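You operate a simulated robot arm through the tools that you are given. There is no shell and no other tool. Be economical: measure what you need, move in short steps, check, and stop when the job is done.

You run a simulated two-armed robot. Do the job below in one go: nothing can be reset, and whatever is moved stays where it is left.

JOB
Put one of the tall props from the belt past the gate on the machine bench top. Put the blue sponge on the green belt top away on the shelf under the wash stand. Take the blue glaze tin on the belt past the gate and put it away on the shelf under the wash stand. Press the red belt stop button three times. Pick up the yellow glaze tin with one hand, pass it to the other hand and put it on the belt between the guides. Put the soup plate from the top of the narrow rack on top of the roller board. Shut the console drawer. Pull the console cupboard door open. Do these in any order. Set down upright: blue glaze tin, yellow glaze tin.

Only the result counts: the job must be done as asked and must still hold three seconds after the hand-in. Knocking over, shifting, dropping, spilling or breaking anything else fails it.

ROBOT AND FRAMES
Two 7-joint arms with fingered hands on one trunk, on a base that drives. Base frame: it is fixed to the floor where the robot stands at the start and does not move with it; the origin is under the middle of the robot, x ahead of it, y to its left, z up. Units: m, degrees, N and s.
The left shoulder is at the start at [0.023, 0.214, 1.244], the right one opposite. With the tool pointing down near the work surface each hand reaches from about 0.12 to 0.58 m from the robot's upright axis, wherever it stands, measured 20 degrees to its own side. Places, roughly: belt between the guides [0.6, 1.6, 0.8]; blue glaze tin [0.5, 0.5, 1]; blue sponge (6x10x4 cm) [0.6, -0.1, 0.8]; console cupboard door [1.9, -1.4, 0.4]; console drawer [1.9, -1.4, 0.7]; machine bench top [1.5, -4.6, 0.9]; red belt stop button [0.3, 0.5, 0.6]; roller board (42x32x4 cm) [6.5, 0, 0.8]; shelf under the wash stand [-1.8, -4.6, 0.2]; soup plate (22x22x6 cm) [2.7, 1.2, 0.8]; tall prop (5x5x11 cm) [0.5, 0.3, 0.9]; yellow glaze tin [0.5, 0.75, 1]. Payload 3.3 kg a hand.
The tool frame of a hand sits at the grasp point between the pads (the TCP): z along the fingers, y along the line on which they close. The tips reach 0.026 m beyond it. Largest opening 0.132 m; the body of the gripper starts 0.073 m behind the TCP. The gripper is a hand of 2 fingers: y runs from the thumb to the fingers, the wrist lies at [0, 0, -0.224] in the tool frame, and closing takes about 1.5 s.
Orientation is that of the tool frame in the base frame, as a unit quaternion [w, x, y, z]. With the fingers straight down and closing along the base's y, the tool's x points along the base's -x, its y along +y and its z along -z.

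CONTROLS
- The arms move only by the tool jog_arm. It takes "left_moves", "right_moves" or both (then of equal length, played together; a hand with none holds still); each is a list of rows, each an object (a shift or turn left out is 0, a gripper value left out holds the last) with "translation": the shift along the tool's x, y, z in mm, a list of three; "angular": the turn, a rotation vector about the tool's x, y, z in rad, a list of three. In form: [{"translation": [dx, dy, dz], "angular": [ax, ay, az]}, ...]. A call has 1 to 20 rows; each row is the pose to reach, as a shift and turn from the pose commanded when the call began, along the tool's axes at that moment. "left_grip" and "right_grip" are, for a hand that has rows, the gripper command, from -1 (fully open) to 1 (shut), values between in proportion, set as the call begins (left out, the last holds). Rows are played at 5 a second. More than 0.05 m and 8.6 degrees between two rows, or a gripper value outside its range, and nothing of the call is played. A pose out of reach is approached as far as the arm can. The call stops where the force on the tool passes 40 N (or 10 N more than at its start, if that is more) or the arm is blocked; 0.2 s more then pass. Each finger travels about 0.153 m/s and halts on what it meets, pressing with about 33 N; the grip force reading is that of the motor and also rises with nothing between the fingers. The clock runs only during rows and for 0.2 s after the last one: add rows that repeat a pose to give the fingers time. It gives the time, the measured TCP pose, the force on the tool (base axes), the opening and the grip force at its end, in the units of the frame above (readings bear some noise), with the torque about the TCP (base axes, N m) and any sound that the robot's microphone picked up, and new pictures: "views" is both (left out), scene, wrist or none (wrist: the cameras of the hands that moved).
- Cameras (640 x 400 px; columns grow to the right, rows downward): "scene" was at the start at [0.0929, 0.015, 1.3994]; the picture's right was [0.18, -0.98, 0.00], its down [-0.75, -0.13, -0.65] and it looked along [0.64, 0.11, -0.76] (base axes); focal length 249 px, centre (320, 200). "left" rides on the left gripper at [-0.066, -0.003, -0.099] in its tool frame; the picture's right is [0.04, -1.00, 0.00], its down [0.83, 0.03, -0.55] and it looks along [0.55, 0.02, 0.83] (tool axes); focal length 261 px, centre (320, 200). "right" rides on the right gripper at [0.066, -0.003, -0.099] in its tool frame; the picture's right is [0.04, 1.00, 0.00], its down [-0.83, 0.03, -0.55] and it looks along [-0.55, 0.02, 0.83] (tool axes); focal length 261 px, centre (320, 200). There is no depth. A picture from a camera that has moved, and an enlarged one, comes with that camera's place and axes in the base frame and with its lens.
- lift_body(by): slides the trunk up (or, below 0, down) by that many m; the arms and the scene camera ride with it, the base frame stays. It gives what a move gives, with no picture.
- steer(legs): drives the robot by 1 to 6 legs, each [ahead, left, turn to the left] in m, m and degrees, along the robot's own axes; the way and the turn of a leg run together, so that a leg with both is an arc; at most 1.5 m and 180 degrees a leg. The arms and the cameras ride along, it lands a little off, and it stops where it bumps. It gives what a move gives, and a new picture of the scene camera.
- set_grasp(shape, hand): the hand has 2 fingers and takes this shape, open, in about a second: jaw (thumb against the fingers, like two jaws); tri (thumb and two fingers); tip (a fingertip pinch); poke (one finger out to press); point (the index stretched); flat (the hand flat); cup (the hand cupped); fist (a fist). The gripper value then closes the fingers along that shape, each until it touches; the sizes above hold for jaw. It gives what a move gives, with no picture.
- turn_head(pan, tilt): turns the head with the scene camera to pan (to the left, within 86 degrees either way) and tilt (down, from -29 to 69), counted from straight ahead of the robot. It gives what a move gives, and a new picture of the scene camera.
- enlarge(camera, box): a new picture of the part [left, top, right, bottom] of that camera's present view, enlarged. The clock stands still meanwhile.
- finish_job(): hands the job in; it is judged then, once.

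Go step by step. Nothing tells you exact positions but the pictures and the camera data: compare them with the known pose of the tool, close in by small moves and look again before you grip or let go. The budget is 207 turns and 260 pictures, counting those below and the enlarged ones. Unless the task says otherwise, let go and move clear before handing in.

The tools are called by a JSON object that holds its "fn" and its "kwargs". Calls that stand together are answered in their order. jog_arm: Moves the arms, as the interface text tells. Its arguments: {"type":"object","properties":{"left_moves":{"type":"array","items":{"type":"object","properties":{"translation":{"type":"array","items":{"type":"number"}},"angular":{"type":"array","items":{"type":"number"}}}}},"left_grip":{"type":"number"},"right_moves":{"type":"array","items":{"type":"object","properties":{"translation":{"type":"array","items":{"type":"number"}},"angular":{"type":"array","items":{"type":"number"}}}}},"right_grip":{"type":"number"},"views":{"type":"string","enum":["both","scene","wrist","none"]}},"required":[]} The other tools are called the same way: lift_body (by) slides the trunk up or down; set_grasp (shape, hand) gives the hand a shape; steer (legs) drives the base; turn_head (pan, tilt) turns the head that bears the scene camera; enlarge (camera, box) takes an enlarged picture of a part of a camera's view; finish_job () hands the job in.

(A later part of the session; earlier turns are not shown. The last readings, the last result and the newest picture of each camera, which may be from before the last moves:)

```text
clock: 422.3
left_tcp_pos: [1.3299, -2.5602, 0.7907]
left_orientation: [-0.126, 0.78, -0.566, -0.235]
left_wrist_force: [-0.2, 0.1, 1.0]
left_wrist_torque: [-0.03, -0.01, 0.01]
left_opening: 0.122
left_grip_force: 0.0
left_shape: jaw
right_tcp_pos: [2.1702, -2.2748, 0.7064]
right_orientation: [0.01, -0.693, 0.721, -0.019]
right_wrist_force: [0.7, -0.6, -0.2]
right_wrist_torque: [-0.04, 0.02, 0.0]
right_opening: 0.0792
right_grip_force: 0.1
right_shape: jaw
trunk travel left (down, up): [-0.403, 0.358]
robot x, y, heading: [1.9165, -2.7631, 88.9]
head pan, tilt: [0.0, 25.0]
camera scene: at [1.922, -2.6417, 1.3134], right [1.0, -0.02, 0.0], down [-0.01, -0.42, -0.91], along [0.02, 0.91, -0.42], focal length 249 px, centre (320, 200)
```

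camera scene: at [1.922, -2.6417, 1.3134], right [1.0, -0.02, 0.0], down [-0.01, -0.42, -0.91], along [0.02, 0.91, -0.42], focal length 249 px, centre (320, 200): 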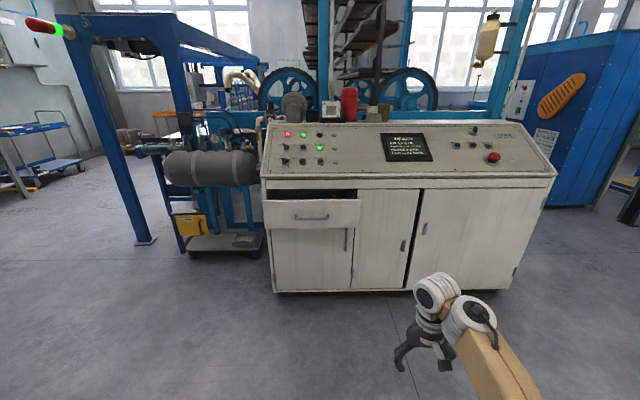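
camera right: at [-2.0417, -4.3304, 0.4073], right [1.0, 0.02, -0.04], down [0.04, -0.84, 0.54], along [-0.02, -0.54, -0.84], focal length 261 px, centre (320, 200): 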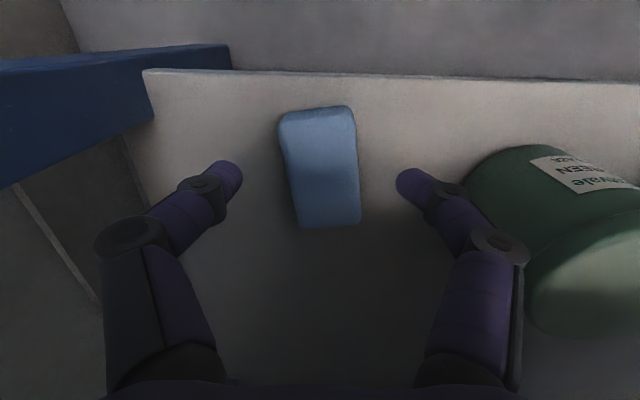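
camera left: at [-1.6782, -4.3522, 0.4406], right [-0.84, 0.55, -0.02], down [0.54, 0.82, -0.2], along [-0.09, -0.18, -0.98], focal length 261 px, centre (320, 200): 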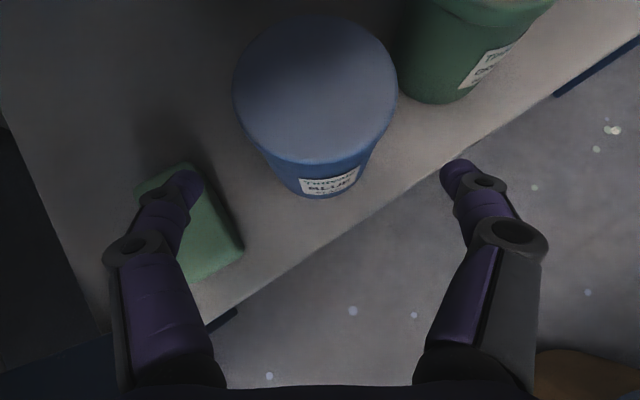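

Blue tin, green tin and sponge are all fine on the shelf. The console's drawer (upper left) is ajar; the cupboard door with x≈1.9 is the one beneath it, handle at its right side (≈2.11, −1.42, 0.47). First push the drawer shut with the closed right hand.

{"fn": "jog_arm", "kwargs": {"right_moves": [{"translation": [0, 0, 0]}, {"translation": [0, 0, 0]}, {"translation": [0, 0, 0]}, {"translation": [0, 0, 0]}, {"translation": [0, 0, 0]}], "right_grip": 1, "views": "none"}}

{"fn": "steer", "kwargs": {"legs": [[0.65, 0.24, 1.0]]}}

{"fn": "turn_head", "kwargs": {"pan": -12, "tilt": 40}}

```text
clock: 423.5
left_tcp_pos: [1.3298, -2.5594, 0.7915]
left_orientation: [-0.125, 0.781, -0.565, -0.236]
left_wrist_force: [1.0, -0.2, -0.7]
left_wrist_torque: [0.03, 0.02, -0.01]
left_opening: 0.122
left_grip_force: 0.1
left_shape: jaw
right_tcp_pos: [2.17, -2.2732, 0.7064]
right_orientation: [0.01, -0.693, 0.721, -0.019]
right_wrist_force: [0.2, -0.1, 0.0]
right_wrist_torque: [0.01, -0.03, -0.02]
right_opening: 0.0001
right_grip_force: 33.1
right_shape: jaw
trunk travel left (down, up): [-0.403, 0.358]
robot x, y, heading: [1.918, -2.7604, 89.1]
head pan, tilt: [0.0, 25.0]
```

```text
clock: 427.2
left_tcp_pos: [1.093, -1.944, 0.7899]
left_orientation: [-0.123, 0.786, -0.557, -0.237]
left_wrist_force: [0.2, 0.4, -0.4]
left_wrist_torque: [-0.02, 0.0, -0.01]
left_opening: 0.1218
left_grip_force: 0.0
left_shape: jaw
right_tcp_pos: [1.9281, -1.6422, 0.7079]
right_orientation: [0.011, -0.701, 0.713, -0.02]
right_wrist_force: [-0.1, 0.4, 0.2]
right_wrist_torque: [-0.01, -0.02, 0.02]
right_opening: 0.0
right_grip_force: 33.0
right_shape: jaw
trunk travel left (down, up): [-0.403, 0.358]
robot x, y, heading: [1.6862, -2.1324, 90.1]
head pan, tilt: [0.0, 25.0]
camera scene: at [1.6866, -2.0138, 1.3134], right [1.0, 0.0, 0.0], down [0.0, -0.42, -0.91], along [0.0, 0.91, -0.42], focal length 249 px, centre (320, 200)
```

scene: 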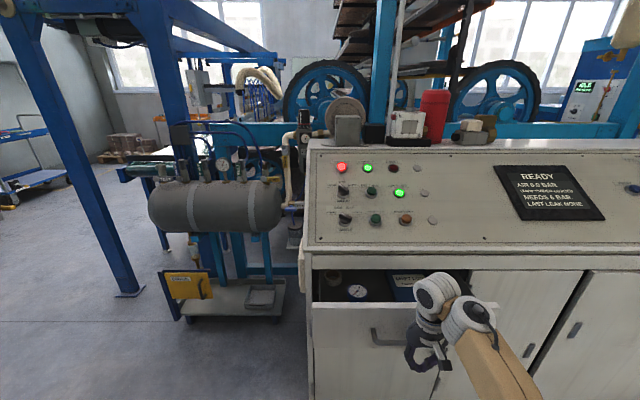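

```text
clock: 427.9
left_tcp_pos: [1.0937, -1.9461, 0.7901]
left_orientation: [-0.122, 0.787, -0.557, -0.236]
left_wrist_force: [0.2, -0.1, 0.0]
left_wrist_torque: [-0.03, 0.0, 0.03]
left_opening: 0.1219
left_grip_force: 0.1
left_shape: jaw
right_tcp_pos: [1.9269, -1.6424, 0.7067]
right_orientation: [0.01, -0.7, 0.714, -0.019]
right_wrist_force: [-1.0, 0.8, 0.8]
right_wrist_torque: [-0.02, 0.04, -0.02]
right_opening: 0.0
right_grip_force: 32.6
right_shape: jaw
trunk travel left (down, up): [-0.403, 0.358]
robot x, y, heading: [1.6888, -2.1344, 90.1]
head pan, tilt: [-12.0, 40.0]
camera scene: at [1.7044, -2.023, 1.2902], right [0.98, -0.2, 0.0], down [-0.13, -0.63, -0.77], along [0.16, 0.75, -0.64], focal length 249 px, centre (320, 200)
```

scene: 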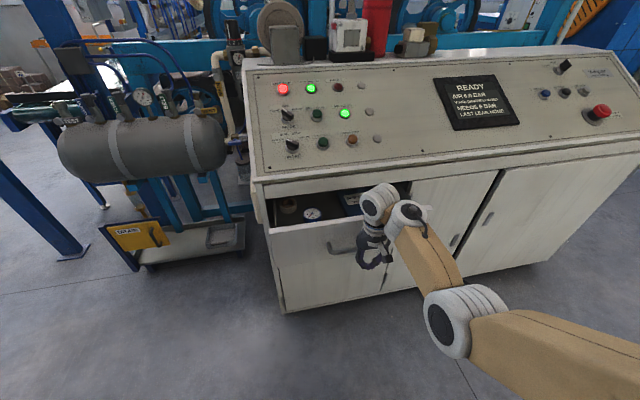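

The drawer front stands out about 13 cm (y≈−1.525). Tilt the right hand forward 45° so the fingertips push clear of the console lip, then drive forward.

{"fn": "jog_arm", "kwargs": {"right_moves": [{"angular": [0, -0.131, 0]}, {"angular": [0, -0.262, 0]}, {"angular": [0, -0.393, 0]}, {"angular": [0, -0.524, 0]}, {"angular": [0, -0.654, 0]}, {"angular": [0, -0.785, 0]}], "views": "none"}}

{"fn": "steer", "kwargs": {"legs": [[0.2, 0, 0]]}}

```text
clock: 429.3
left_tcp_pos: [1.0933, -1.9453, 0.7911]
left_orientation: [-0.122, 0.786, -0.557, -0.237]
left_wrist_force: [0.4, 0.1, -0.4]
left_wrist_torque: [0.0, -0.02, 0.01]
left_opening: 0.1221
left_grip_force: 0.0
left_shape: jaw
right_tcp_pos: [1.9277, -1.6411, 0.7091]
right_orientation: [0.282, -0.654, 0.656, 0.25]
right_wrist_force: [-0.3, -0.6, -0.3]
right_wrist_torque: [-0.01, -0.05, 0.04]
right_opening: 0.0
right_grip_force: 32.4
right_shape: jaw
trunk travel left (down, up): [-0.403, 0.358]
robot x, y, heading: [1.6825, -2.1315, 90.2]
head pan, tilt: [-12.0, 40.0]
```

```text
clock: 430.9
left_tcp_pos: [1.0923, -1.756, 0.7908]
left_orientation: [-0.122, 0.786, -0.558, -0.236]
left_wrist_force: [-1.0, 0.3, 0.3]
left_wrist_torque: [0.01, -0.02, 0.01]
left_opening: 0.1222
left_grip_force: 0.1
left_shape: jaw
right_tcp_pos: [1.9261, -1.4608, 0.6992]
right_orientation: [-0.278, 0.661, -0.655, -0.24]
right_wrist_force: [0.4, -2.5, -1.7]
right_wrist_torque: [0.06, 0.06, -0.07]
right_opening: 0.0
right_grip_force: 32.9
right_shape: jaw
trunk travel left (down, up): [-0.403, 0.358]
robot x, y, heading: [1.6846, -1.9473, 90.1]
head pan, tilt: [-12.0, 40.0]
stopped in leg 1: the force on the tool passed its limit at 57 N (the readings are from after the stop); the commanded pose is now the measured one
camera scene: at [1.7037, -1.8348, 1.2903], right [0.98, -0.2, 0.0], down [-0.13, -0.63, -0.77], along [0.16, 0.75, -0.64], focal length 249 px, centre (320, 200)
```

scene: 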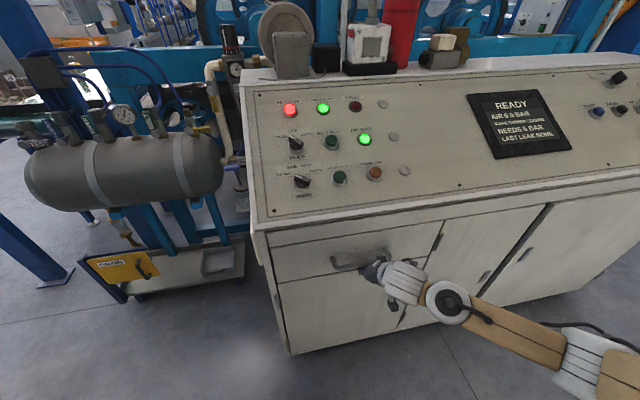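

The drawer appears shut; verify with a close-up that also shows the door handle.

{"fn": "enlarge", "kwargs": {"camera": "scene", "box": [240, 190, 480, 350]}}

```text
2.50 times, centred on (360, 270) of scene
camera zoom: at [1.7037, -1.8348, 1.2903], right [0.98, -0.2, 0.0], down [-0.13, -0.63, -0.77], along [0.16, 0.75, -0.64], focal length 622 px, centre (220, 25)
```

zoom: 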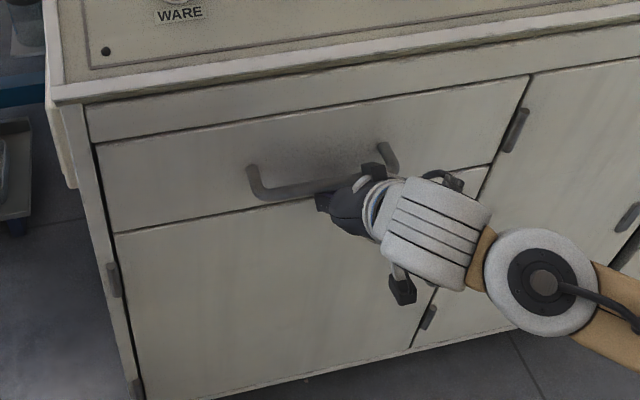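

The drawer is flush. Back off and look at the door handle.

{"fn": "steer", "kwargs": {"legs": [[-0.3, 0, 0]]}}

{"fn": "enlarge", "kwargs": {"camera": "scene", "box": [240, 140, 480, 300]}}

```text
clock: 433.0
left_tcp_pos: [1.0928, -2.0597, 0.7897]
left_orientation: [-0.122, 0.788, -0.556, -0.236]
left_wrist_force: [0.1, 0.3, 0.0]
left_wrist_torque: [0.03, 0.01, 0.01]
left_opening: 0.1222
left_grip_force: 0.0
left_shape: jaw
right_tcp_pos: [1.9259, -1.7593, 0.6994]
right_orientation: [-0.278, 0.661, -0.654, -0.241]
right_wrist_force: [-0.3, 0.6, 0.1]
right_wrist_torque: [0.02, 0.01, -0.03]
right_opening: 0.0
right_grip_force: 33.7
right_shape: jaw
trunk travel left (down, up): [-0.403, 0.358]
robot x, y, heading: [1.6872, -2.2451, 90.4]
head pan, tilt: [-12.0, 40.0]
camera scene: at [1.7049, -2.135, 1.2902], right [0.98, -0.2, 0.0], down [-0.13, -0.63, -0.77], along [0.15, 0.75, -0.64], focal length 249 px, centre (320, 200)
```

scene: 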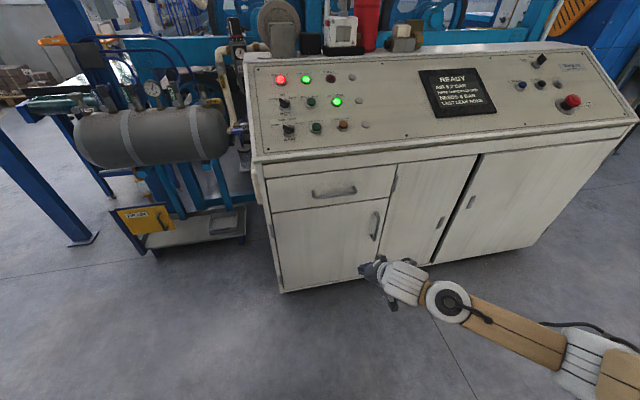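

```text
2.50 times, centred on (360, 220) of scene
camera zoom: at [1.7049, -2.135, 1.2902], right [0.98, -0.2, 0.0], down [-0.13, -0.63, -0.77], along [0.15, 0.75, -0.64], focal length 622 px, centre (220, 150)
```

zoom: 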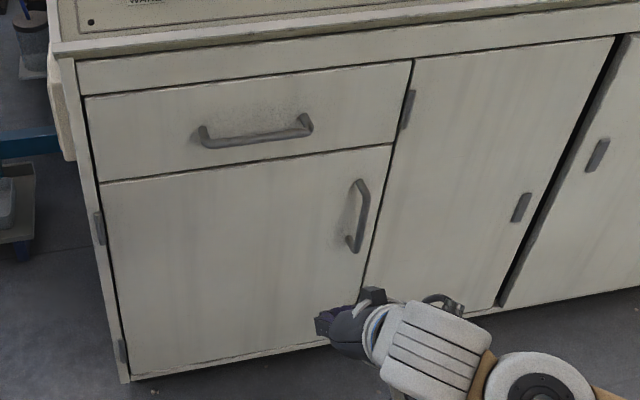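

The drawer is shut, and the door's D-handle bar is at about (2.10, −1.42), z 0.40–0.57. Lower the trunk, open the right hand and stage in front of the handle.

{"fn": "lift_body", "kwargs": {"by": -0.22}}

{"fn": "jog_arm", "kwargs": {"right_moves": [{"translation": [0, 0, 0]}, {"translation": [0, 0, 0]}, {"translation": [0, 0, 0]}], "right_grip": -0.4, "views": "none"}}

{"fn": "steer", "kwargs": {"legs": [[0.2, -0.174, -0.4]]}}

{"fn": "enlarge", "kwargs": {"camera": "right", "box": [0, 0, 640, 400]}}

```text
clock: 435.3
left_tcp_pos: [1.094, -2.0571, 0.5707]
left_orientation: [-0.122, 0.788, -0.555, -0.237]
left_wrist_force: [0.1, 0.3, 0.2]
left_wrist_torque: [-0.02, 0.0, -0.03]
left_opening: 0.1221
left_grip_force: 0.1
left_shape: jaw
right_tcp_pos: [1.9252, -1.759, 0.4803]
right_orientation: [-0.278, 0.661, -0.654, -0.241]
right_wrist_force: [-0.2, 0.3, 0.3]
right_wrist_torque: [-0.02, 0.01, 0.0]
right_opening: 0.0
right_grip_force: 32.9
right_shape: jaw
trunk travel left (down, up): [-0.183, 0.578]
robot x, y, heading: [1.6893, -2.2446, 90.3]
head pan, tilt: [-12.0, 40.0]
```

```text
clock: 436.1
left_tcp_pos: [1.0936, -2.0574, 0.5701]
left_orientation: [-0.123, 0.787, -0.556, -0.236]
left_wrist_force: [-0.4, 0.7, 1.0]
left_wrist_torque: [0.01, 0.01, 0.03]
left_opening: 0.1222
left_grip_force: 0.1
left_shape: jaw
right_tcp_pos: [1.9271, -1.7593, 0.4783]
right_orientation: [-0.278, 0.661, -0.654, -0.241]
right_wrist_force: [-0.5, -0.4, -1.3]
right_wrist_torque: [0.02, 0.02, 0.02]
right_opening: 0.0923
right_grip_force: 0.2
right_shape: jaw
trunk travel left (down, up): [-0.183, 0.578]
robot x, y, heading: [1.685, -2.241, 90.3]
head pan, tilt: [-12.0, 40.0]
```

```text
clock: 438.0
left_tcp_pos: [1.2771, -1.8495, 0.5699]
left_orientation: [-0.124, 0.785, -0.56, -0.236]
left_wrist_force: [0.0, 0.0, 0.0]
left_wrist_torque: [-0.03, 0.01, -0.02]
left_opening: 0.1221
left_grip_force: 0.1
left_shape: jaw
right_tcp_pos: [2.1122, -1.5595, 0.4792]
right_orientation: [-0.279, 0.658, -0.657, -0.24]
right_wrist_force: [-0.8, 0.2, -0.6]
right_wrist_torque: [0.0, 0.04, 0.04]
right_opening: 0.092
right_grip_force: 0.1
right_shape: jaw
trunk travel left (down, up): [-0.183, 0.578]
robot x, y, heading: [1.8663, -2.0427, 89.8]
head pan, tilt: [-12.0, 40.0]
camera scene: at [1.8882, -1.884, 1.0666], right [0.98, -0.21, 0.0], down [-0.14, -0.63, -0.77], along [0.16, 0.75, -0.64], focal length 249 px, centre (320, 200)
```

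scene: 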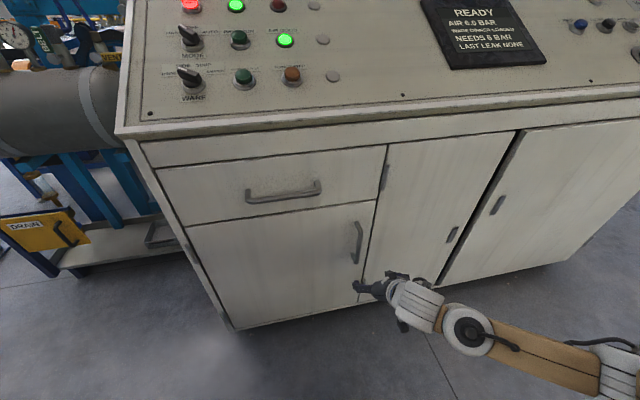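

```text
1.00 times, centred on (320, 200) of right (not enlarged: the box is as wide or as high as the picture)
camera zoom: at [2.11, -1.6739, 0.507], right [-1.0, -0.01, -0.08], down [-0.08, 0.23, 0.97], along [0.01, 0.97, -0.23], focal length 261 px, centre (320, 200)
```

zoom: 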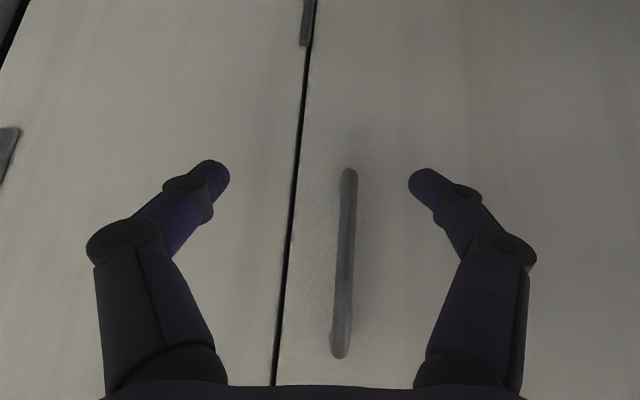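

The bar is 24 mm to the hand's right; centre on it and drive in.

{"fn": "jog_arm", "kwargs": {"right_moves": [{"translation": [0, 24, 0]}, {"translation": [0, 24, 0]}], "views": "none"}}

{"fn": "steer", "kwargs": {"legs": [[0.132, 0, 0]]}}

{"fn": "enlarge", "kwargs": {"camera": "right", "box": [0, 0, 640, 400]}}

```text
clock: 438.6
left_tcp_pos: [1.2768, -1.8503, 0.5694]
left_orientation: [-0.124, 0.784, -0.56, -0.236]
left_wrist_force: [-0.1, 0.3, 0.1]
left_wrist_torque: [0.0, 0.02, 0.0]
left_opening: 0.122
left_grip_force: 0.1
left_shape: jaw
right_tcp_pos: [2.0887, -1.5597, 0.4767]
right_orientation: [-0.279, 0.658, -0.657, -0.239]
right_wrist_force: [-0.3, 0.1, -1.6]
right_wrist_torque: [0.0, -0.03, 0.02]
right_opening: 0.0922
right_grip_force: 0.0
right_shape: jaw
trunk travel left (down, up): [-0.183, 0.578]
robot x, y, heading: [1.8702, -2.0433, 89.9]
head pan, tilt: [-12.0, 40.0]
```

```text
clock: 439.9
left_tcp_pos: [1.2773, -1.7297, 0.5703]
left_orientation: [-0.124, 0.785, -0.559, -0.237]
left_wrist_force: [0.1, -0.4, -0.1]
left_wrist_torque: [-0.01, -0.01, 0.02]
left_opening: 0.1221
left_grip_force: 0.1
left_shape: jaw
right_tcp_pos: [2.0859, -1.4479, 0.4719]
right_orientation: [-0.273, 0.667, -0.654, -0.232]
right_wrist_force: [-0.2, -3.6, 1.4]
right_wrist_torque: [-0.05, 0.02, 0.19]
right_opening: 0.0925
right_grip_force: 0.0
right_shape: jaw
trunk travel left (down, up): [-0.183, 0.578]
robot x, y, heading: [1.8695, -1.9227, 89.8]
head pan, tilt: [-12.0, 40.0]
stopped in leg 1: the force on the tool passed its limit at 71 N (the readings are from after the stop); the commanded pose is now the measured one
camera scene: at [1.8887, -1.7645, 1.0666], right [0.98, -0.21, 0.0], down [-0.14, -0.63, -0.77], along [0.16, 0.75, -0.64], focal length 249 px, centre (320, 200)
```

scene: 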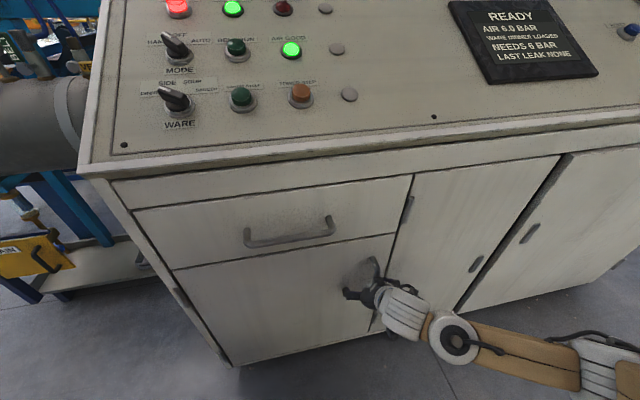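

```text
1.00 times, centred on (320, 200) of right (not enlarged: the box is as wide or as high as the picture)
camera zoom: at [2.0841, -1.5618, 0.5018], right [-1.0, -0.03, -0.09], down [-0.09, 0.25, 0.96], along [0.0, 0.97, -0.25], focal length 261 px, centre (320, 200)
```

zoom: 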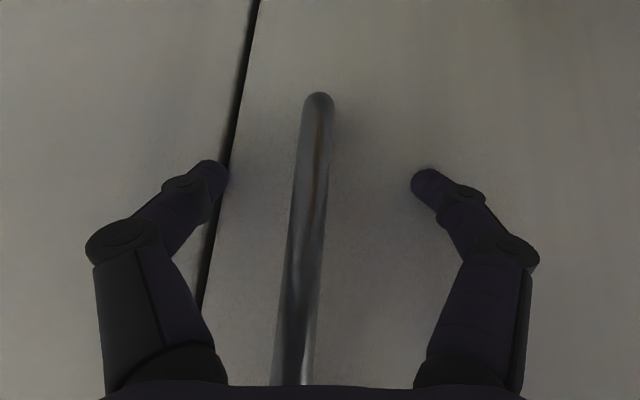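

The fingertips touched the door with the bar between them. Ease back 8 mm and close on the bar.

{"fn": "jog_arm", "kwargs": {"right_moves": [{"translation": [6, 0, -6]}, {"translation": [6, 0, -6]}], "views": "none"}}

{"fn": "jog_arm", "kwargs": {"right_moves": [{"translation": [0, 0, 0]}, {"translation": [0, 0, 0]}, {"translation": [0, 0, 0]}, {"translation": [0, 0, 0]}, {"translation": [0, 0, 0]}, {"translation": [0, 0, 0]}], "right_grip": 1, "views": "wrist"}}

```text
clock: 440.6
left_tcp_pos: [1.2772, -1.7303, 0.5693]
left_orientation: [-0.123, 0.785, -0.56, -0.236]
left_wrist_force: [0.5, 0.0, -0.3]
left_wrist_torque: [0.03, 0.01, 0.0]
left_opening: 0.1224
left_grip_force: 0.1
left_shape: jaw
right_tcp_pos: [2.0857, -1.4559, 0.4719]
right_orientation: [-0.274, 0.665, -0.654, -0.233]
right_wrist_force: [-0.3, -0.3, 0.4]
right_wrist_torque: [0.02, 0.01, -0.01]
right_opening: 0.0926
right_grip_force: 0.0
right_shape: jaw
trunk travel left (down, up): [-0.183, 0.578]
robot x, y, heading: [1.8693, -1.9246, 89.7]
head pan, tilt: [-12.0, 40.0]
```

```text
clock: 441.9
left_tcp_pos: [1.2767, -1.7291, 0.5699]
left_orientation: [-0.124, 0.784, -0.56, -0.236]
left_wrist_force: [0.1, 0.6, 0.6]
left_wrist_torque: [0.02, -0.01, 0.01]
left_opening: 0.1222
left_grip_force: 0.2
left_shape: jaw
right_tcp_pos: [2.0861, -1.4558, 0.4735]
right_orientation: [-0.274, 0.666, -0.653, -0.233]
right_wrist_force: [1.7, 0.6, -0.8]
right_wrist_torque: [0.04, 0.0, 0.02]
right_opening: 0.0
right_grip_force: 33.0
right_shape: jaw
trunk travel left (down, up): [-0.183, 0.578]
robot x, y, heading: [1.869, -1.924, 89.5]
head pan, tilt: [-12.0, 40.0]
camera right: at [2.0842, -1.5696, 0.5023], right [-1.0, -0.03, -0.09], down [-0.09, 0.25, 0.96], along [0.0, 0.97, -0.25], focal length 261 px, centre (320, 200)
```

right: 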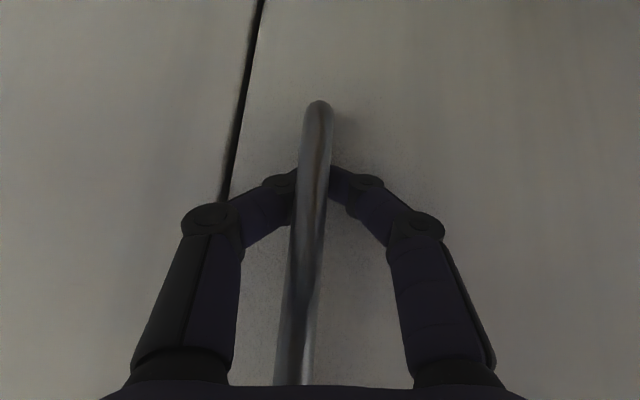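

The fingers are closed behind the bar – a good hook. Pull by driving the base back along the door's arc.

{"fn": "steer", "kwargs": {"legs": [[-0.106, 0.024, 0], [-0.096, 0.052, 0], [-0.08, 0.074, 0]]}}

```text
clock: 444.7
left_tcp_pos: [1.1245, -2.0069, 0.5703]
left_orientation: [-0.123, 0.784, -0.56, -0.236]
left_wrist_force: [0.8, -0.8, 0.6]
left_wrist_torque: [-0.02, -0.02, 0.0]
left_opening: 0.1223
left_grip_force: 0.0
left_shape: jaw
right_tcp_pos: [1.9337, -1.7333, 0.4729]
right_orientation: [-0.275, 0.665, -0.654, -0.232]
right_wrist_force: [-0.2, -0.5, 0.0]
right_wrist_torque: [0.02, 0.03, 0.01]
right_opening: 0.0
right_grip_force: 33.1
right_shape: jaw
trunk travel left (down, up): [-0.183, 0.578]
robot x, y, heading: [1.7164, -2.1993, 89.7]
head pan, tilt: [-12.0, 40.0]
camera scene: at [1.7366, -2.0422, 1.0665], right [0.98, -0.21, 0.0], down [-0.14, -0.63, -0.77], along [0.16, 0.75, -0.64], focal length 249 px, centre (320, 200)
```

scene: 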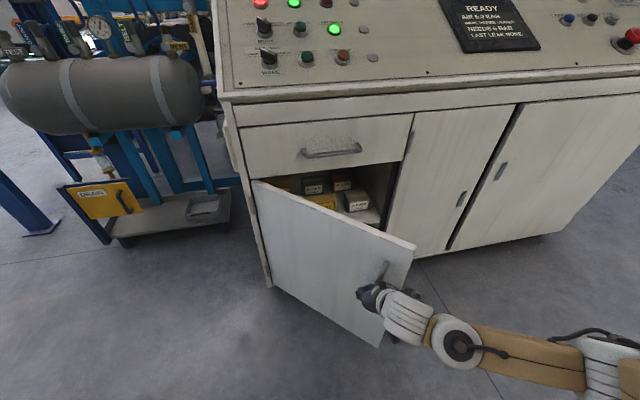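

Open about 45–50° with the drawer still shut. Continue the arc a bit more.

{"fn": "steer", "kwargs": {"legs": [[-0.058, 0.092, 0]]}}

{"fn": "jog_arm", "kwargs": {"right_moves": [{"translation": [0, 0, 0]}, {"translation": [0, 0, 0]}, {"translation": [0, 0, 0]}, {"translation": [0, 0, 0]}], "right_grip": -0.3, "views": "wrist"}}

```text
clock: 445.9
left_tcp_pos: [1.0294, -2.0682, 0.5695]
left_orientation: [-0.124, 0.785, -0.559, -0.237]
left_wrist_force: [0.0, 0.1, 0.2]
left_wrist_torque: [-0.03, 0.02, 0.05]
left_opening: 0.1223
left_grip_force: 0.1
left_shape: jaw
right_tcp_pos: [1.8381, -1.7934, 0.4736]
right_orientation: [-0.273, 0.666, -0.654, -0.232]
right_wrist_force: [0.1, -0.4, 0.6]
right_wrist_torque: [-0.01, -0.05, 0.0]
right_opening: 0.0002
right_grip_force: 33.3
right_shape: jaw
trunk travel left (down, up): [-0.183, 0.578]
robot x, y, heading: [1.622, -2.2659, 90.2]
head pan, tilt: [-12.0, 40.0]
camera scene: at [1.6414, -2.1018, 1.0665], right [0.98, -0.21, 0.0], down [-0.14, -0.63, -0.77], along [0.16, 0.75, -0.64], focal length 249 px, centre (320, 200)
```

scene: 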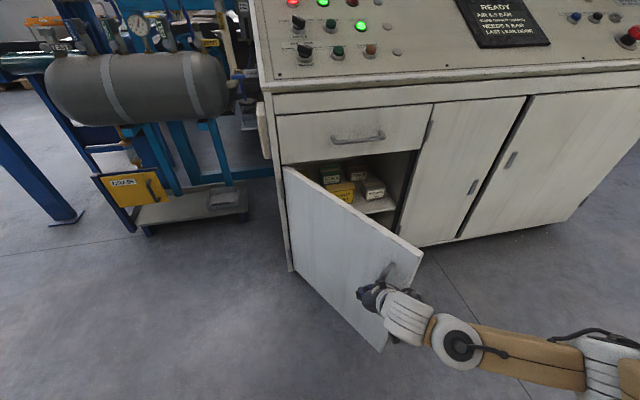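

```text
clock: 446.9
left_tcp_pos: [1.0301, -2.0682, 0.571]
left_orientation: [-0.123, 0.785, -0.56, -0.235]
left_wrist_force: [-1.0, -0.6, 0.5]
left_wrist_torque: [0.01, 0.02, 0.0]
left_opening: 0.1222
left_grip_force: 0.0
left_shape: jaw
right_tcp_pos: [1.8377, -1.7931, 0.4726]
right_orientation: [-0.273, 0.667, -0.653, -0.233]
right_wrist_force: [0.2, 0.1, 0.6]
right_wrist_torque: [0.03, -0.01, -0.06]
right_opening: 0.0856
right_grip_force: 0.1
right_shape: jaw
trunk travel left (down, up): [-0.183, 0.578]
robot x, y, heading: [1.6233, -2.2598, 90.0]
head pan, tilt: [-12.0, 40.0]
camera right: at [1.8365, -1.9068, 0.5024], right [-1.0, -0.03, -0.09], down [-0.09, 0.25, 0.96], along [0.0, 0.97, -0.25], focal length 261 px, centre (320, 200)
```

right: 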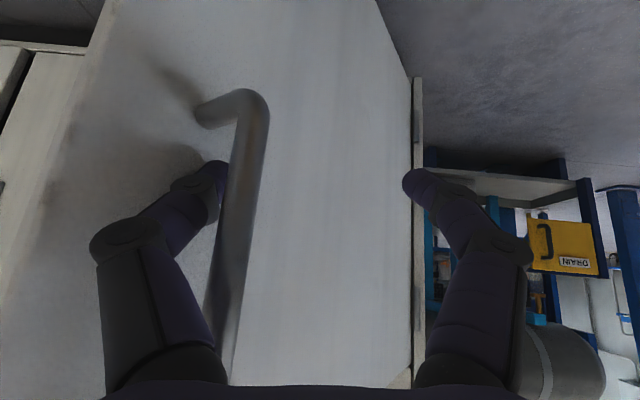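

Released from the bar. Back out, go around the door's free edge, and push the door wider from the inside with the closed hand.

{"fn": "steer", "kwargs": {"legs": [[-0.2, 0, 0], [0, -0.33, 0], [0.33, 0, 0]]}}

{"fn": "jog_arm", "kwargs": {"right_moves": [{"translation": [0, 0, 0]}, {"translation": [0, 0, 0]}, {"translation": [0, 0, 0]}, {"translation": [0, 0, 0]}], "right_grip": 1, "views": "none"}}

{"fn": "steer", "kwargs": {"legs": [[0, 0.42, 0]]}}

```text
clock: 452.1
left_tcp_pos: [1.3586, -1.9417, 0.5713]
left_orientation: [-0.122, 0.788, -0.555, -0.237]
left_wrist_force: [-0.4, 0.5, -0.4]
left_wrist_torque: [0.02, 0.0, 0.03]
left_opening: 0.1222
left_grip_force: 0.0
left_shape: jaw
right_tcp_pos: [2.1632, -1.6574, 0.4735]
right_orientation: [-0.273, 0.67, -0.649, -0.235]
right_wrist_force: [0.0, 0.0, -0.3]
right_wrist_torque: [0.02, -0.01, -0.04]
right_opening: 0.0858
right_grip_force: 0.1
right_shape: jaw
trunk travel left (down, up): [-0.183, 0.578]
robot x, y, heading: [1.9534, -2.129, 90.5]
head pan, tilt: [-12.0, 40.0]
camera scene: at [1.9704, -1.968, 1.0666], right [0.98, -0.2, 0.0], down [-0.13, -0.63, -0.77], along [0.15, 0.75, -0.64], focal length 249 px, centre (320, 200)
```

scene: 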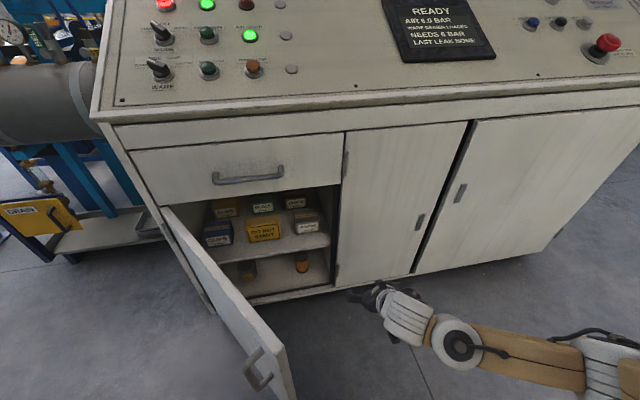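

```text
clock: 453.1
left_tcp_pos: [1.3567, -1.9418, 0.5695]
left_orientation: [-0.122, 0.788, -0.554, -0.237]
left_wrist_force: [0.3, -0.7, -0.7]
left_wrist_torque: [0.03, -0.01, 0.02]
left_opening: 0.1221
left_grip_force: 0.0
left_shape: jaw
right_tcp_pos: [2.1628, -1.6557, 0.4725]
right_orientation: [-0.272, 0.67, -0.65, -0.233]
right_wrist_force: [-0.4, 0.0, 0.1]
right_wrist_torque: [-0.01, 0.0, -0.02]
right_opening: 0.0001
right_grip_force: 33.0
right_shape: jaw
trunk travel left (down, up): [-0.183, 0.578]
robot x, y, heading: [1.9508, -2.1262, 90.7]
head pan, tilt: [-12.0, 40.0]
```

```text
clock: 455.7
left_tcp_pos: [0.9535, -1.9501, 0.569]
left_orientation: [-0.121, 0.789, -0.553, -0.238]
left_wrist_force: [0.0, -0.7, -0.3]
left_wrist_torque: [-0.01, -0.02, 0.0]
left_opening: 0.1221
left_grip_force: 0.0
left_shape: jaw
right_tcp_pos: [1.7636, -1.6631, 0.4717]
right_orientation: [-0.276, 0.668, -0.65, -0.232]
right_wrist_force: [-0.5, 0.8, -0.8]
right_wrist_torque: [0.0, -0.01, -0.01]
right_opening: 0.0
right_grip_force: 33.1
right_shape: jaw
trunk travel left (down, up): [-0.183, 0.578]
robot x, y, heading: [1.5464, -2.136, 90.6]
head pan, tilt: [-12.0, 40.0]
stopped in leg 1: the robot was blocked; the commanded pose is now the measured one
camera scene: at [1.5657, -1.9752, 1.0665], right [0.98, -0.2, 0.0], down [-0.13, -0.63, -0.77], along [0.15, 0.75, -0.64], focal length 249 px, centre (320, 200)
```

scene: 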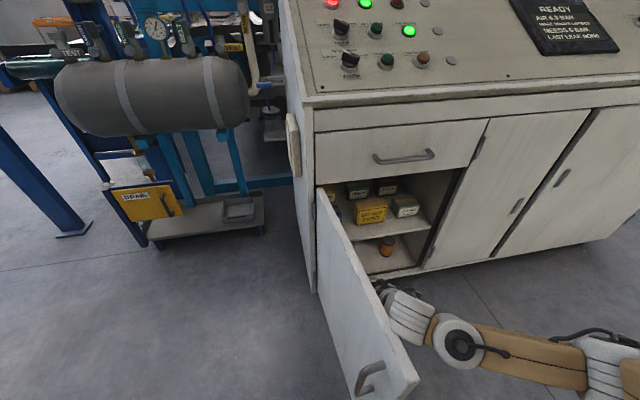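

The door is open about 80° (it met the robot itself), drawer still shut. Slip off to the right and back, then drive toward the rack area and look.

{"fn": "steer", "kwargs": {"legs": [[0, -0.12, 0], [-0.35, 0, 0], [0, -1.4, 0], [0, -0.8, 0]]}}

{"fn": "lift_body", "kwargs": {"by": 0.34}}

{"fn": "turn_head", "kwargs": {"pan": 15, "tilt": 12}}

{"fn": "turn_head", "kwargs": {"pan": -40, "tilt": 12}}

```text
clock: 469.4
left_tcp_pos: [3.2898, -2.2593, 0.5707]
left_orientation: [-0.121, 0.793, -0.547, -0.239]
left_wrist_force: [0.4, 0.3, -0.9]
left_wrist_torque: [0.01, 0.01, -0.01]
left_opening: 0.1223
left_grip_force: 0.0
left_shape: jaw
right_tcp_pos: [4.0929, -1.9565, 0.4729]
right_orientation: [-0.272, 0.675, -0.644, -0.235]
right_wrist_force: [0.6, -0.2, -0.8]
right_wrist_torque: [-0.02, -0.02, -0.01]
right_opening: 0.0
right_grip_force: 33.3
right_shape: jaw
trunk travel left (down, up): [-0.183, 0.578]
robot x, y, heading: [3.8899, -2.433, 91.7]
head pan, tilt: [-12.0, 40.0]
camera scene: at [3.9026, -2.2734, 1.0665], right [0.98, -0.18, 0.0], down [-0.12, -0.63, -0.77], along [0.14, 0.75, -0.64], focal length 249 px, centre (320, 200)
```

scene: 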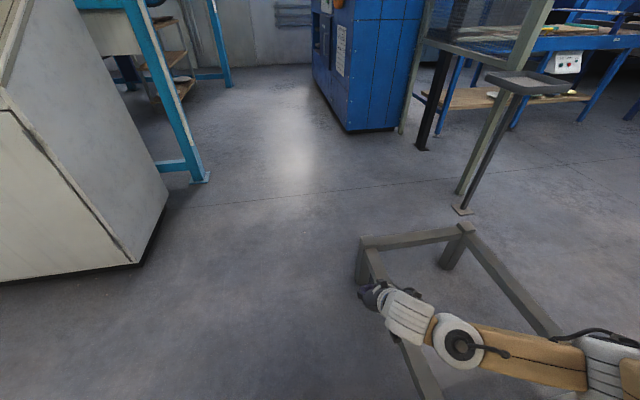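

```text
clock: 472.7
left_tcp_pos: [3.2894, -2.2597, 0.9099]
left_orientation: [-0.12, 0.794, -0.547, -0.239]
left_wrist_force: [-0.3, -0.2, 0.4]
left_wrist_torque: [0.01, -0.01, 0.02]
left_opening: 0.1222
left_grip_force: 0.0
left_shape: jaw
right_tcp_pos: [4.0934, -1.9584, 0.8131]
right_orientation: [-0.271, 0.675, -0.644, -0.235]
right_wrist_force: [0.2, -0.3, -0.5]
right_wrist_torque: [0.03, 0.04, -0.01]
right_opening: 0.0
right_grip_force: 32.8
right_shape: jaw
trunk travel left (down, up): [-0.523, 0.238]
robot x, y, heading: [3.887, -2.4307, 91.9]
head pan, tilt: [-12.0, 40.0]
```

```text
clock: 473.6
left_tcp_pos: [3.2892, -2.2588, 0.9107]
left_orientation: [-0.12, 0.794, -0.546, -0.239]
left_wrist_force: [0.2, -0.2, 0.3]
left_wrist_torque: [-0.03, 0.01, 0.0]
left_opening: 0.1221
left_grip_force: 0.1
left_shape: jaw
right_tcp_pos: [4.0945, -1.9572, 0.8132]
right_orientation: [-0.273, 0.675, -0.644, -0.236]
right_wrist_force: [0.0, -0.6, 0.1]
right_wrist_torque: [-0.02, -0.01, -0.04]
right_opening: 0.0
right_grip_force: 33.2
right_shape: jaw
trunk travel left (down, up): [-0.523, 0.238]
robot x, y, heading: [3.8887, -2.4281, 91.7]
head pan, tilt: [15.0, 12.0]
camera scene: at [3.8625, -2.3273, 1.4551], right [0.96, 0.29, 0.0], down [0.06, -0.2, -0.98], along [-0.28, 0.94, -0.21], focal length 249 px, centre (320, 200)
```

scene: 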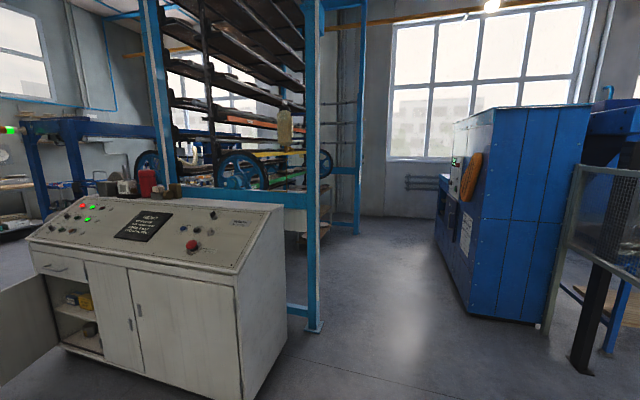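

```text
clock: 474.9
left_tcp_pos: [3.29, -2.2599, 0.9113]
left_orientation: [-0.12, 0.793, -0.547, -0.239]
left_wrist_force: [0.5, 0.2, 0.7]
left_wrist_torque: [0.0, 0.01, 0.01]
left_opening: 0.122
left_grip_force: 0.0
left_shape: jaw
right_tcp_pos: [4.094, -1.9575, 0.814]
right_orientation: [-0.273, 0.675, -0.644, -0.236]
right_wrist_force: [0.1, 0.4, 0.3]
right_wrist_torque: [0.0, 0.0, 0.01]
right_opening: 0.0
right_grip_force: 33.5
right_shape: jaw
trunk travel left (down, up): [-0.523, 0.238]
robot x, y, heading: [3.8889, -2.4332, 91.7]
head pan, tilt: [-40.0, 12.0]
camera scene: at [3.9469, -2.3435, 1.4551], right [0.79, -0.62, 0.0], down [-0.13, -0.16, -0.98], along [0.61, 0.77, -0.21], focal length 249 px, centre (320, 200)
```

scene: 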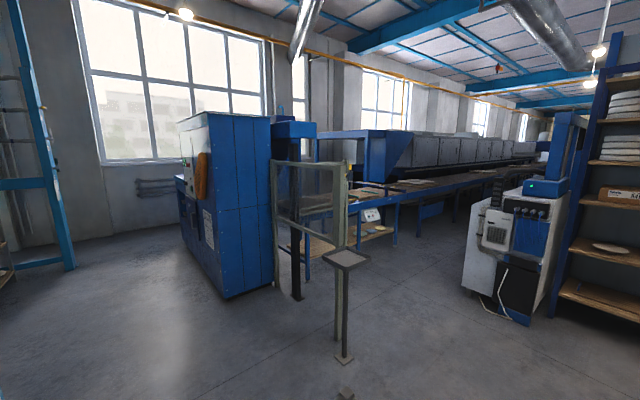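

I need to go up the aisle at x≈3.5–3.9, so first tuck the left arm inward, then drive ahead and look toward the narrow rack at (2.7, 1.2).

{"fn": "jog_arm", "kwargs": {"left_moves": [{"translation": [-12, -44, 3]}, {"translation": [-24, -88, 7]}, {"translation": [-36, -132, 10]}, {"translation": [-48, -177, 14]}, {"translation": [-60, -221, 17]}, {"translation": [-72, -265, 21]}, {"translation": [-84, -310, 24]}, {"translation": [-96, -354, 28]}, {"translation": [-108, -398, 31]}], "views": "none"}}

{"fn": "steer", "kwargs": {"legs": [[0.0, 0.2, -1.7], [1.4, 0, 0], [1.2, 0.0, 0]]}}

{"fn": "turn_head", "kwargs": {"pan": 45, "tilt": 25}}

```text
clock: 476.9
left_tcp_pos: [3.6178, -2.0111, 0.9107]
left_orientation: [-0.119, 0.794, -0.546, -0.239]
left_wrist_force: [-0.1, 0.6, -0.8]
left_wrist_torque: [-0.02, -0.01, -0.02]
left_opening: 0.1223
left_grip_force: 0.1
left_shape: jaw
left hand out of reach, approached as far as the arm can: row 4, 5
right_tcp_pos: [4.094, -1.958, 0.8122]
right_orientation: [-0.272, 0.675, -0.644, -0.235]
right_wrist_force: [0.4, -0.2, -0.2]
right_wrist_torque: [0.01, 0.0, 0.0]
right_opening: 0.0
right_grip_force: 32.9
right_shape: jaw
trunk travel left (down, up): [-0.523, 0.238]
robot x, y, heading: [3.8854, -2.4312, 91.7]
head pan, tilt: [-40.0, 12.0]
```

```text
clock: 484.8
left_tcp_pos: [3.3973, -0.6574, 0.9053]
left_orientation: [-0.114, 0.799, -0.545, -0.228]
left_wrist_force: [4.4, -10.8, 4.9]
left_wrist_torque: [-0.2, 0.4, 0.88]
left_opening: 0.1226
left_grip_force: 0.0
left_shape: jaw
right_tcp_pos: [3.8701, -0.5941, 0.812]
right_orientation: [-0.272, 0.676, -0.643, -0.236]
right_wrist_force: [0.2, 0.8, -1.2]
right_wrist_torque: [-0.05, 0.0, 0.0]
right_opening: 0.0
right_grip_force: 33.4
right_shape: jaw
trunk travel left (down, up): [-0.523, 0.238]
robot x, y, heading: [3.6647, -1.0698, 92.2]
head pan, tilt: [-40.0, 12.0]
stopped in leg 2: the force on the tool passed its limit at 46 N (the readings are from after the stop); the commanded pose is now the measured one
camera scene: at [3.7257, -0.9819, 1.4553], right [0.79, -0.62, 0.0], down [-0.13, -0.16, -0.98], along [0.6, 0.77, -0.21], focal length 249 px, centre (320, 200)
```

scene: 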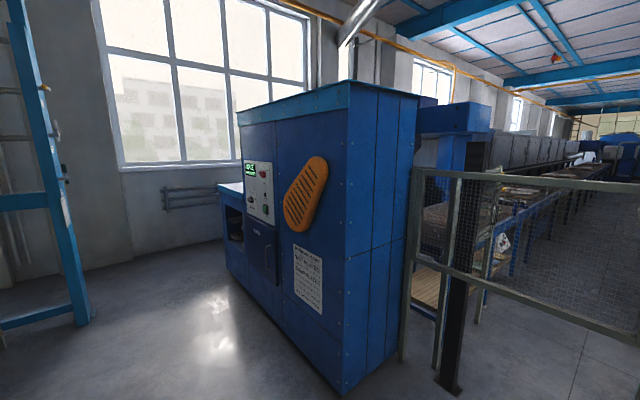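

```text
clock: 486.4
left_tcp_pos: [3.3964, -0.6562, 0.9067]
left_orientation: [-0.115, 0.798, -0.546, -0.229]
left_wrist_force: [6.2, -15.6, 3.0]
left_wrist_torque: [-0.16, 0.17, 1.29]
left_opening: 0.1228
left_grip_force: 0.1
left_shape: jaw
right_tcp_pos: [3.8705, -0.5961, 0.8132]
right_orientation: [-0.272, 0.676, -0.643, -0.236]
right_wrist_force: [-0.6, -0.7, -0.5]
right_wrist_torque: [0.03, 0.0, -0.01]
right_opening: 0.0
right_grip_force: 33.4
right_shape: jaw
trunk travel left (down, up): [-0.523, 0.238]
robot x, y, heading: [3.6698, -1.0667, 91.9]
head pan, tilt: [45.0, 25.0]
camera scene: at [3.6008, -0.9927, 1.4342], right [0.68, 0.73, 0.0], down [0.31, -0.29, -0.91], along [-0.66, 0.62, -0.42], focal length 249 px, centre (320, 200)
```

scene: 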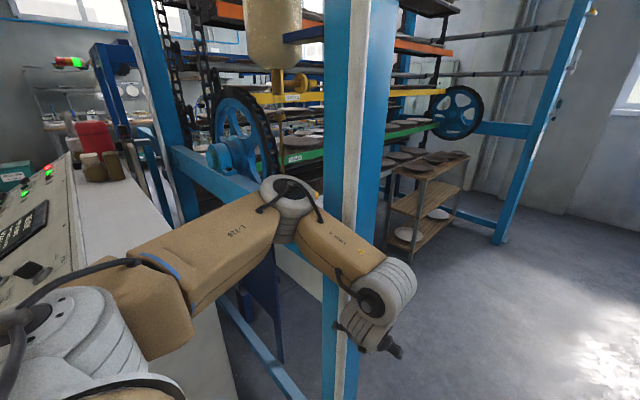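

The left hand touched the tower post. Back off, move right, then go up the aisle and turn to face the rack.

{"fn": "steer", "kwargs": {"legs": [[-0.12, 0, 0], [0, -0.2, -1.9], [1.4, 0, 0], [0.75, 0, 0], [0, 0, 90]]}}

{"fn": "turn_head", "kwargs": {"pan": 0, "tilt": 30}}

```text
clock: 503.1
left_tcp_pos: [3.4317, 0.7135, 0.9066]
left_orientation: [0.084, 0.948, 0.19, -0.242]
left_wrist_force: [-0.1, -0.6, 0.7]
left_wrist_torque: [-0.04, 0.02, -0.02]
left_opening: 0.1221
left_grip_force: 0.1
left_shape: jaw
right_tcp_pos: [3.3586, 1.1853, 0.8117]
right_orientation: [-0.021, 0.932, 0.035, -0.359]
right_wrist_force: [0.1, -0.2, -0.1]
right_wrist_torque: [0.03, 0.01, 0.05]
right_opening: 0.0001
right_grip_force: 33.3
right_shape: jaw
trunk travel left (down, up): [-0.523, 0.238]
robot x, y, heading: [3.8397, 0.9939, -177.0]
head pan, tilt: [45.0, 25.0]
camera scene: at [3.7644, 0.9243, 1.434], right [-0.75, 0.67, 0.0], down [0.28, 0.32, -0.91], along [-0.6, -0.68, -0.42], focal length 249 px, centre (320, 200)
```

scene: 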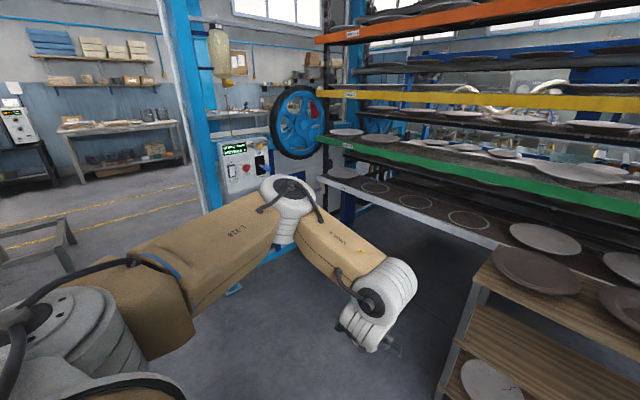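

```text
clock: 504.2
left_tcp_pos: [3.4321, 0.7136, 0.9057]
left_orientation: [0.084, 0.948, 0.19, -0.242]
left_wrist_force: [-0.8, -0.4, -1.3]
left_wrist_torque: [0.01, 0.0, 0.03]
left_opening: 0.122
left_grip_force: 0.0
left_shape: jaw
right_tcp_pos: [3.3583, 1.1863, 0.8115]
right_orientation: [-0.022, 0.933, 0.034, -0.359]
right_wrist_force: [0.3, -0.2, -0.6]
right_wrist_torque: [0.0, -0.04, 0.03]
right_opening: 0.0
right_grip_force: 33.0
right_shape: jaw
trunk travel left (down, up): [-0.523, 0.238]
robot x, y, heading: [3.8393, 0.9938, -176.6]
head pan, tilt: [0.0, 30.0]
camera scene: at [3.7355, 0.988, 1.426], right [-0.06, 1.0, 0.0], down [0.5, 0.03, -0.87], along [-0.86, -0.05, -0.5], focal length 249 px, centre (320, 200)
```

scene: 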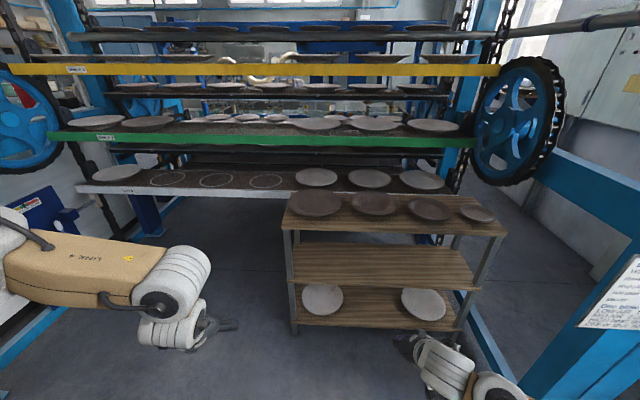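

Four plates lie on the rack top; the second, at about (2.67, 1.20), matches the soup plate's listed place and size. Zoom to confirm.

{"fn": "enlarge", "kwargs": {"camera": "scene", "box": [270, 160, 510, 320]}}

```text
2.50 times, centred on (390, 240) of scene
camera zoom: at [3.7355, 0.988, 1.426], right [-0.06, 1.0, 0.0], down [0.5, 0.03, -0.87], along [-0.86, -0.05, -0.5], focal length 622 px, centre (145, 100)
```

zoom: 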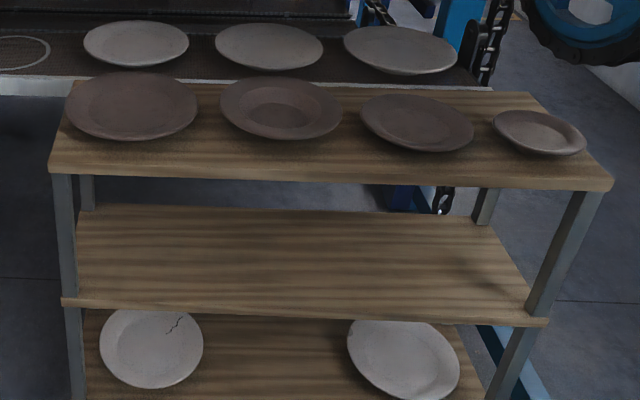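

It is the soup plate (rim and well). I'll pinch its sloping wall on the near side with the right hand at 45°, rolled 90° so one finger is inside and one outside. First open the hand and test the roll in free space.

{"fn": "jog_arm", "kwargs": {"right_moves": [{"angular": [0, 0, 0.143]}, {"angular": [0, 0, 0.286]}, {"angular": [0, 0, 0.428]}, {"angular": [0, 0, 0.571]}, {"angular": [0, 0, 0.714]}, {"angular": [0, 0, 0.857]}, {"angular": [0, 0, 1.0]}, {"angular": [0, 0, 1.143]}, {"angular": [0, 0, 1.285]}, {"angular": [0, 0, 1.428]}, {"angular": [0, 0, 1.571]}], "right_grip": -0.3, "views": "wrist"}}

```text
clock: 506.6
left_tcp_pos: [3.43, 0.7131, 0.9062]
left_orientation: [0.084, 0.948, 0.191, -0.242]
left_wrist_force: [-0.3, -0.6, -1.2]
left_wrist_torque: [0.01, 0.01, -0.03]
left_opening: 0.1223
left_grip_force: 0.0
left_shape: jaw
right_tcp_pos: [3.357, 1.1862, 0.8127]
right_orientation: [0.239, 0.683, -0.635, -0.27]
right_wrist_force: [0.5, -0.4, -0.8]
right_wrist_torque: [-0.02, -0.03, 0.04]
right_opening: 0.0854
right_grip_force: 0.1
right_shape: jaw
trunk travel left (down, up): [-0.523, 0.238]
robot x, y, heading: [3.8399, 0.9956, -177.0]
head pan, tilt: [0.0, 30.0]
camera right: at [3.427, 1.1202, 0.8797], right [-0.74, -0.12, 0.67], down [0.31, 0.82, 0.49], along [-0.6, 0.56, -0.57], focal length 261 px, centre (320, 200)
```

right: 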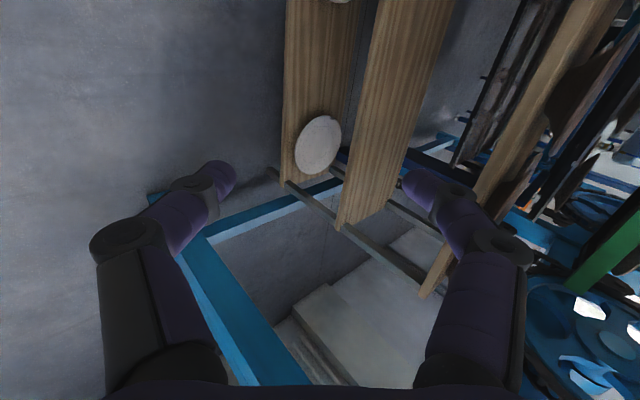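

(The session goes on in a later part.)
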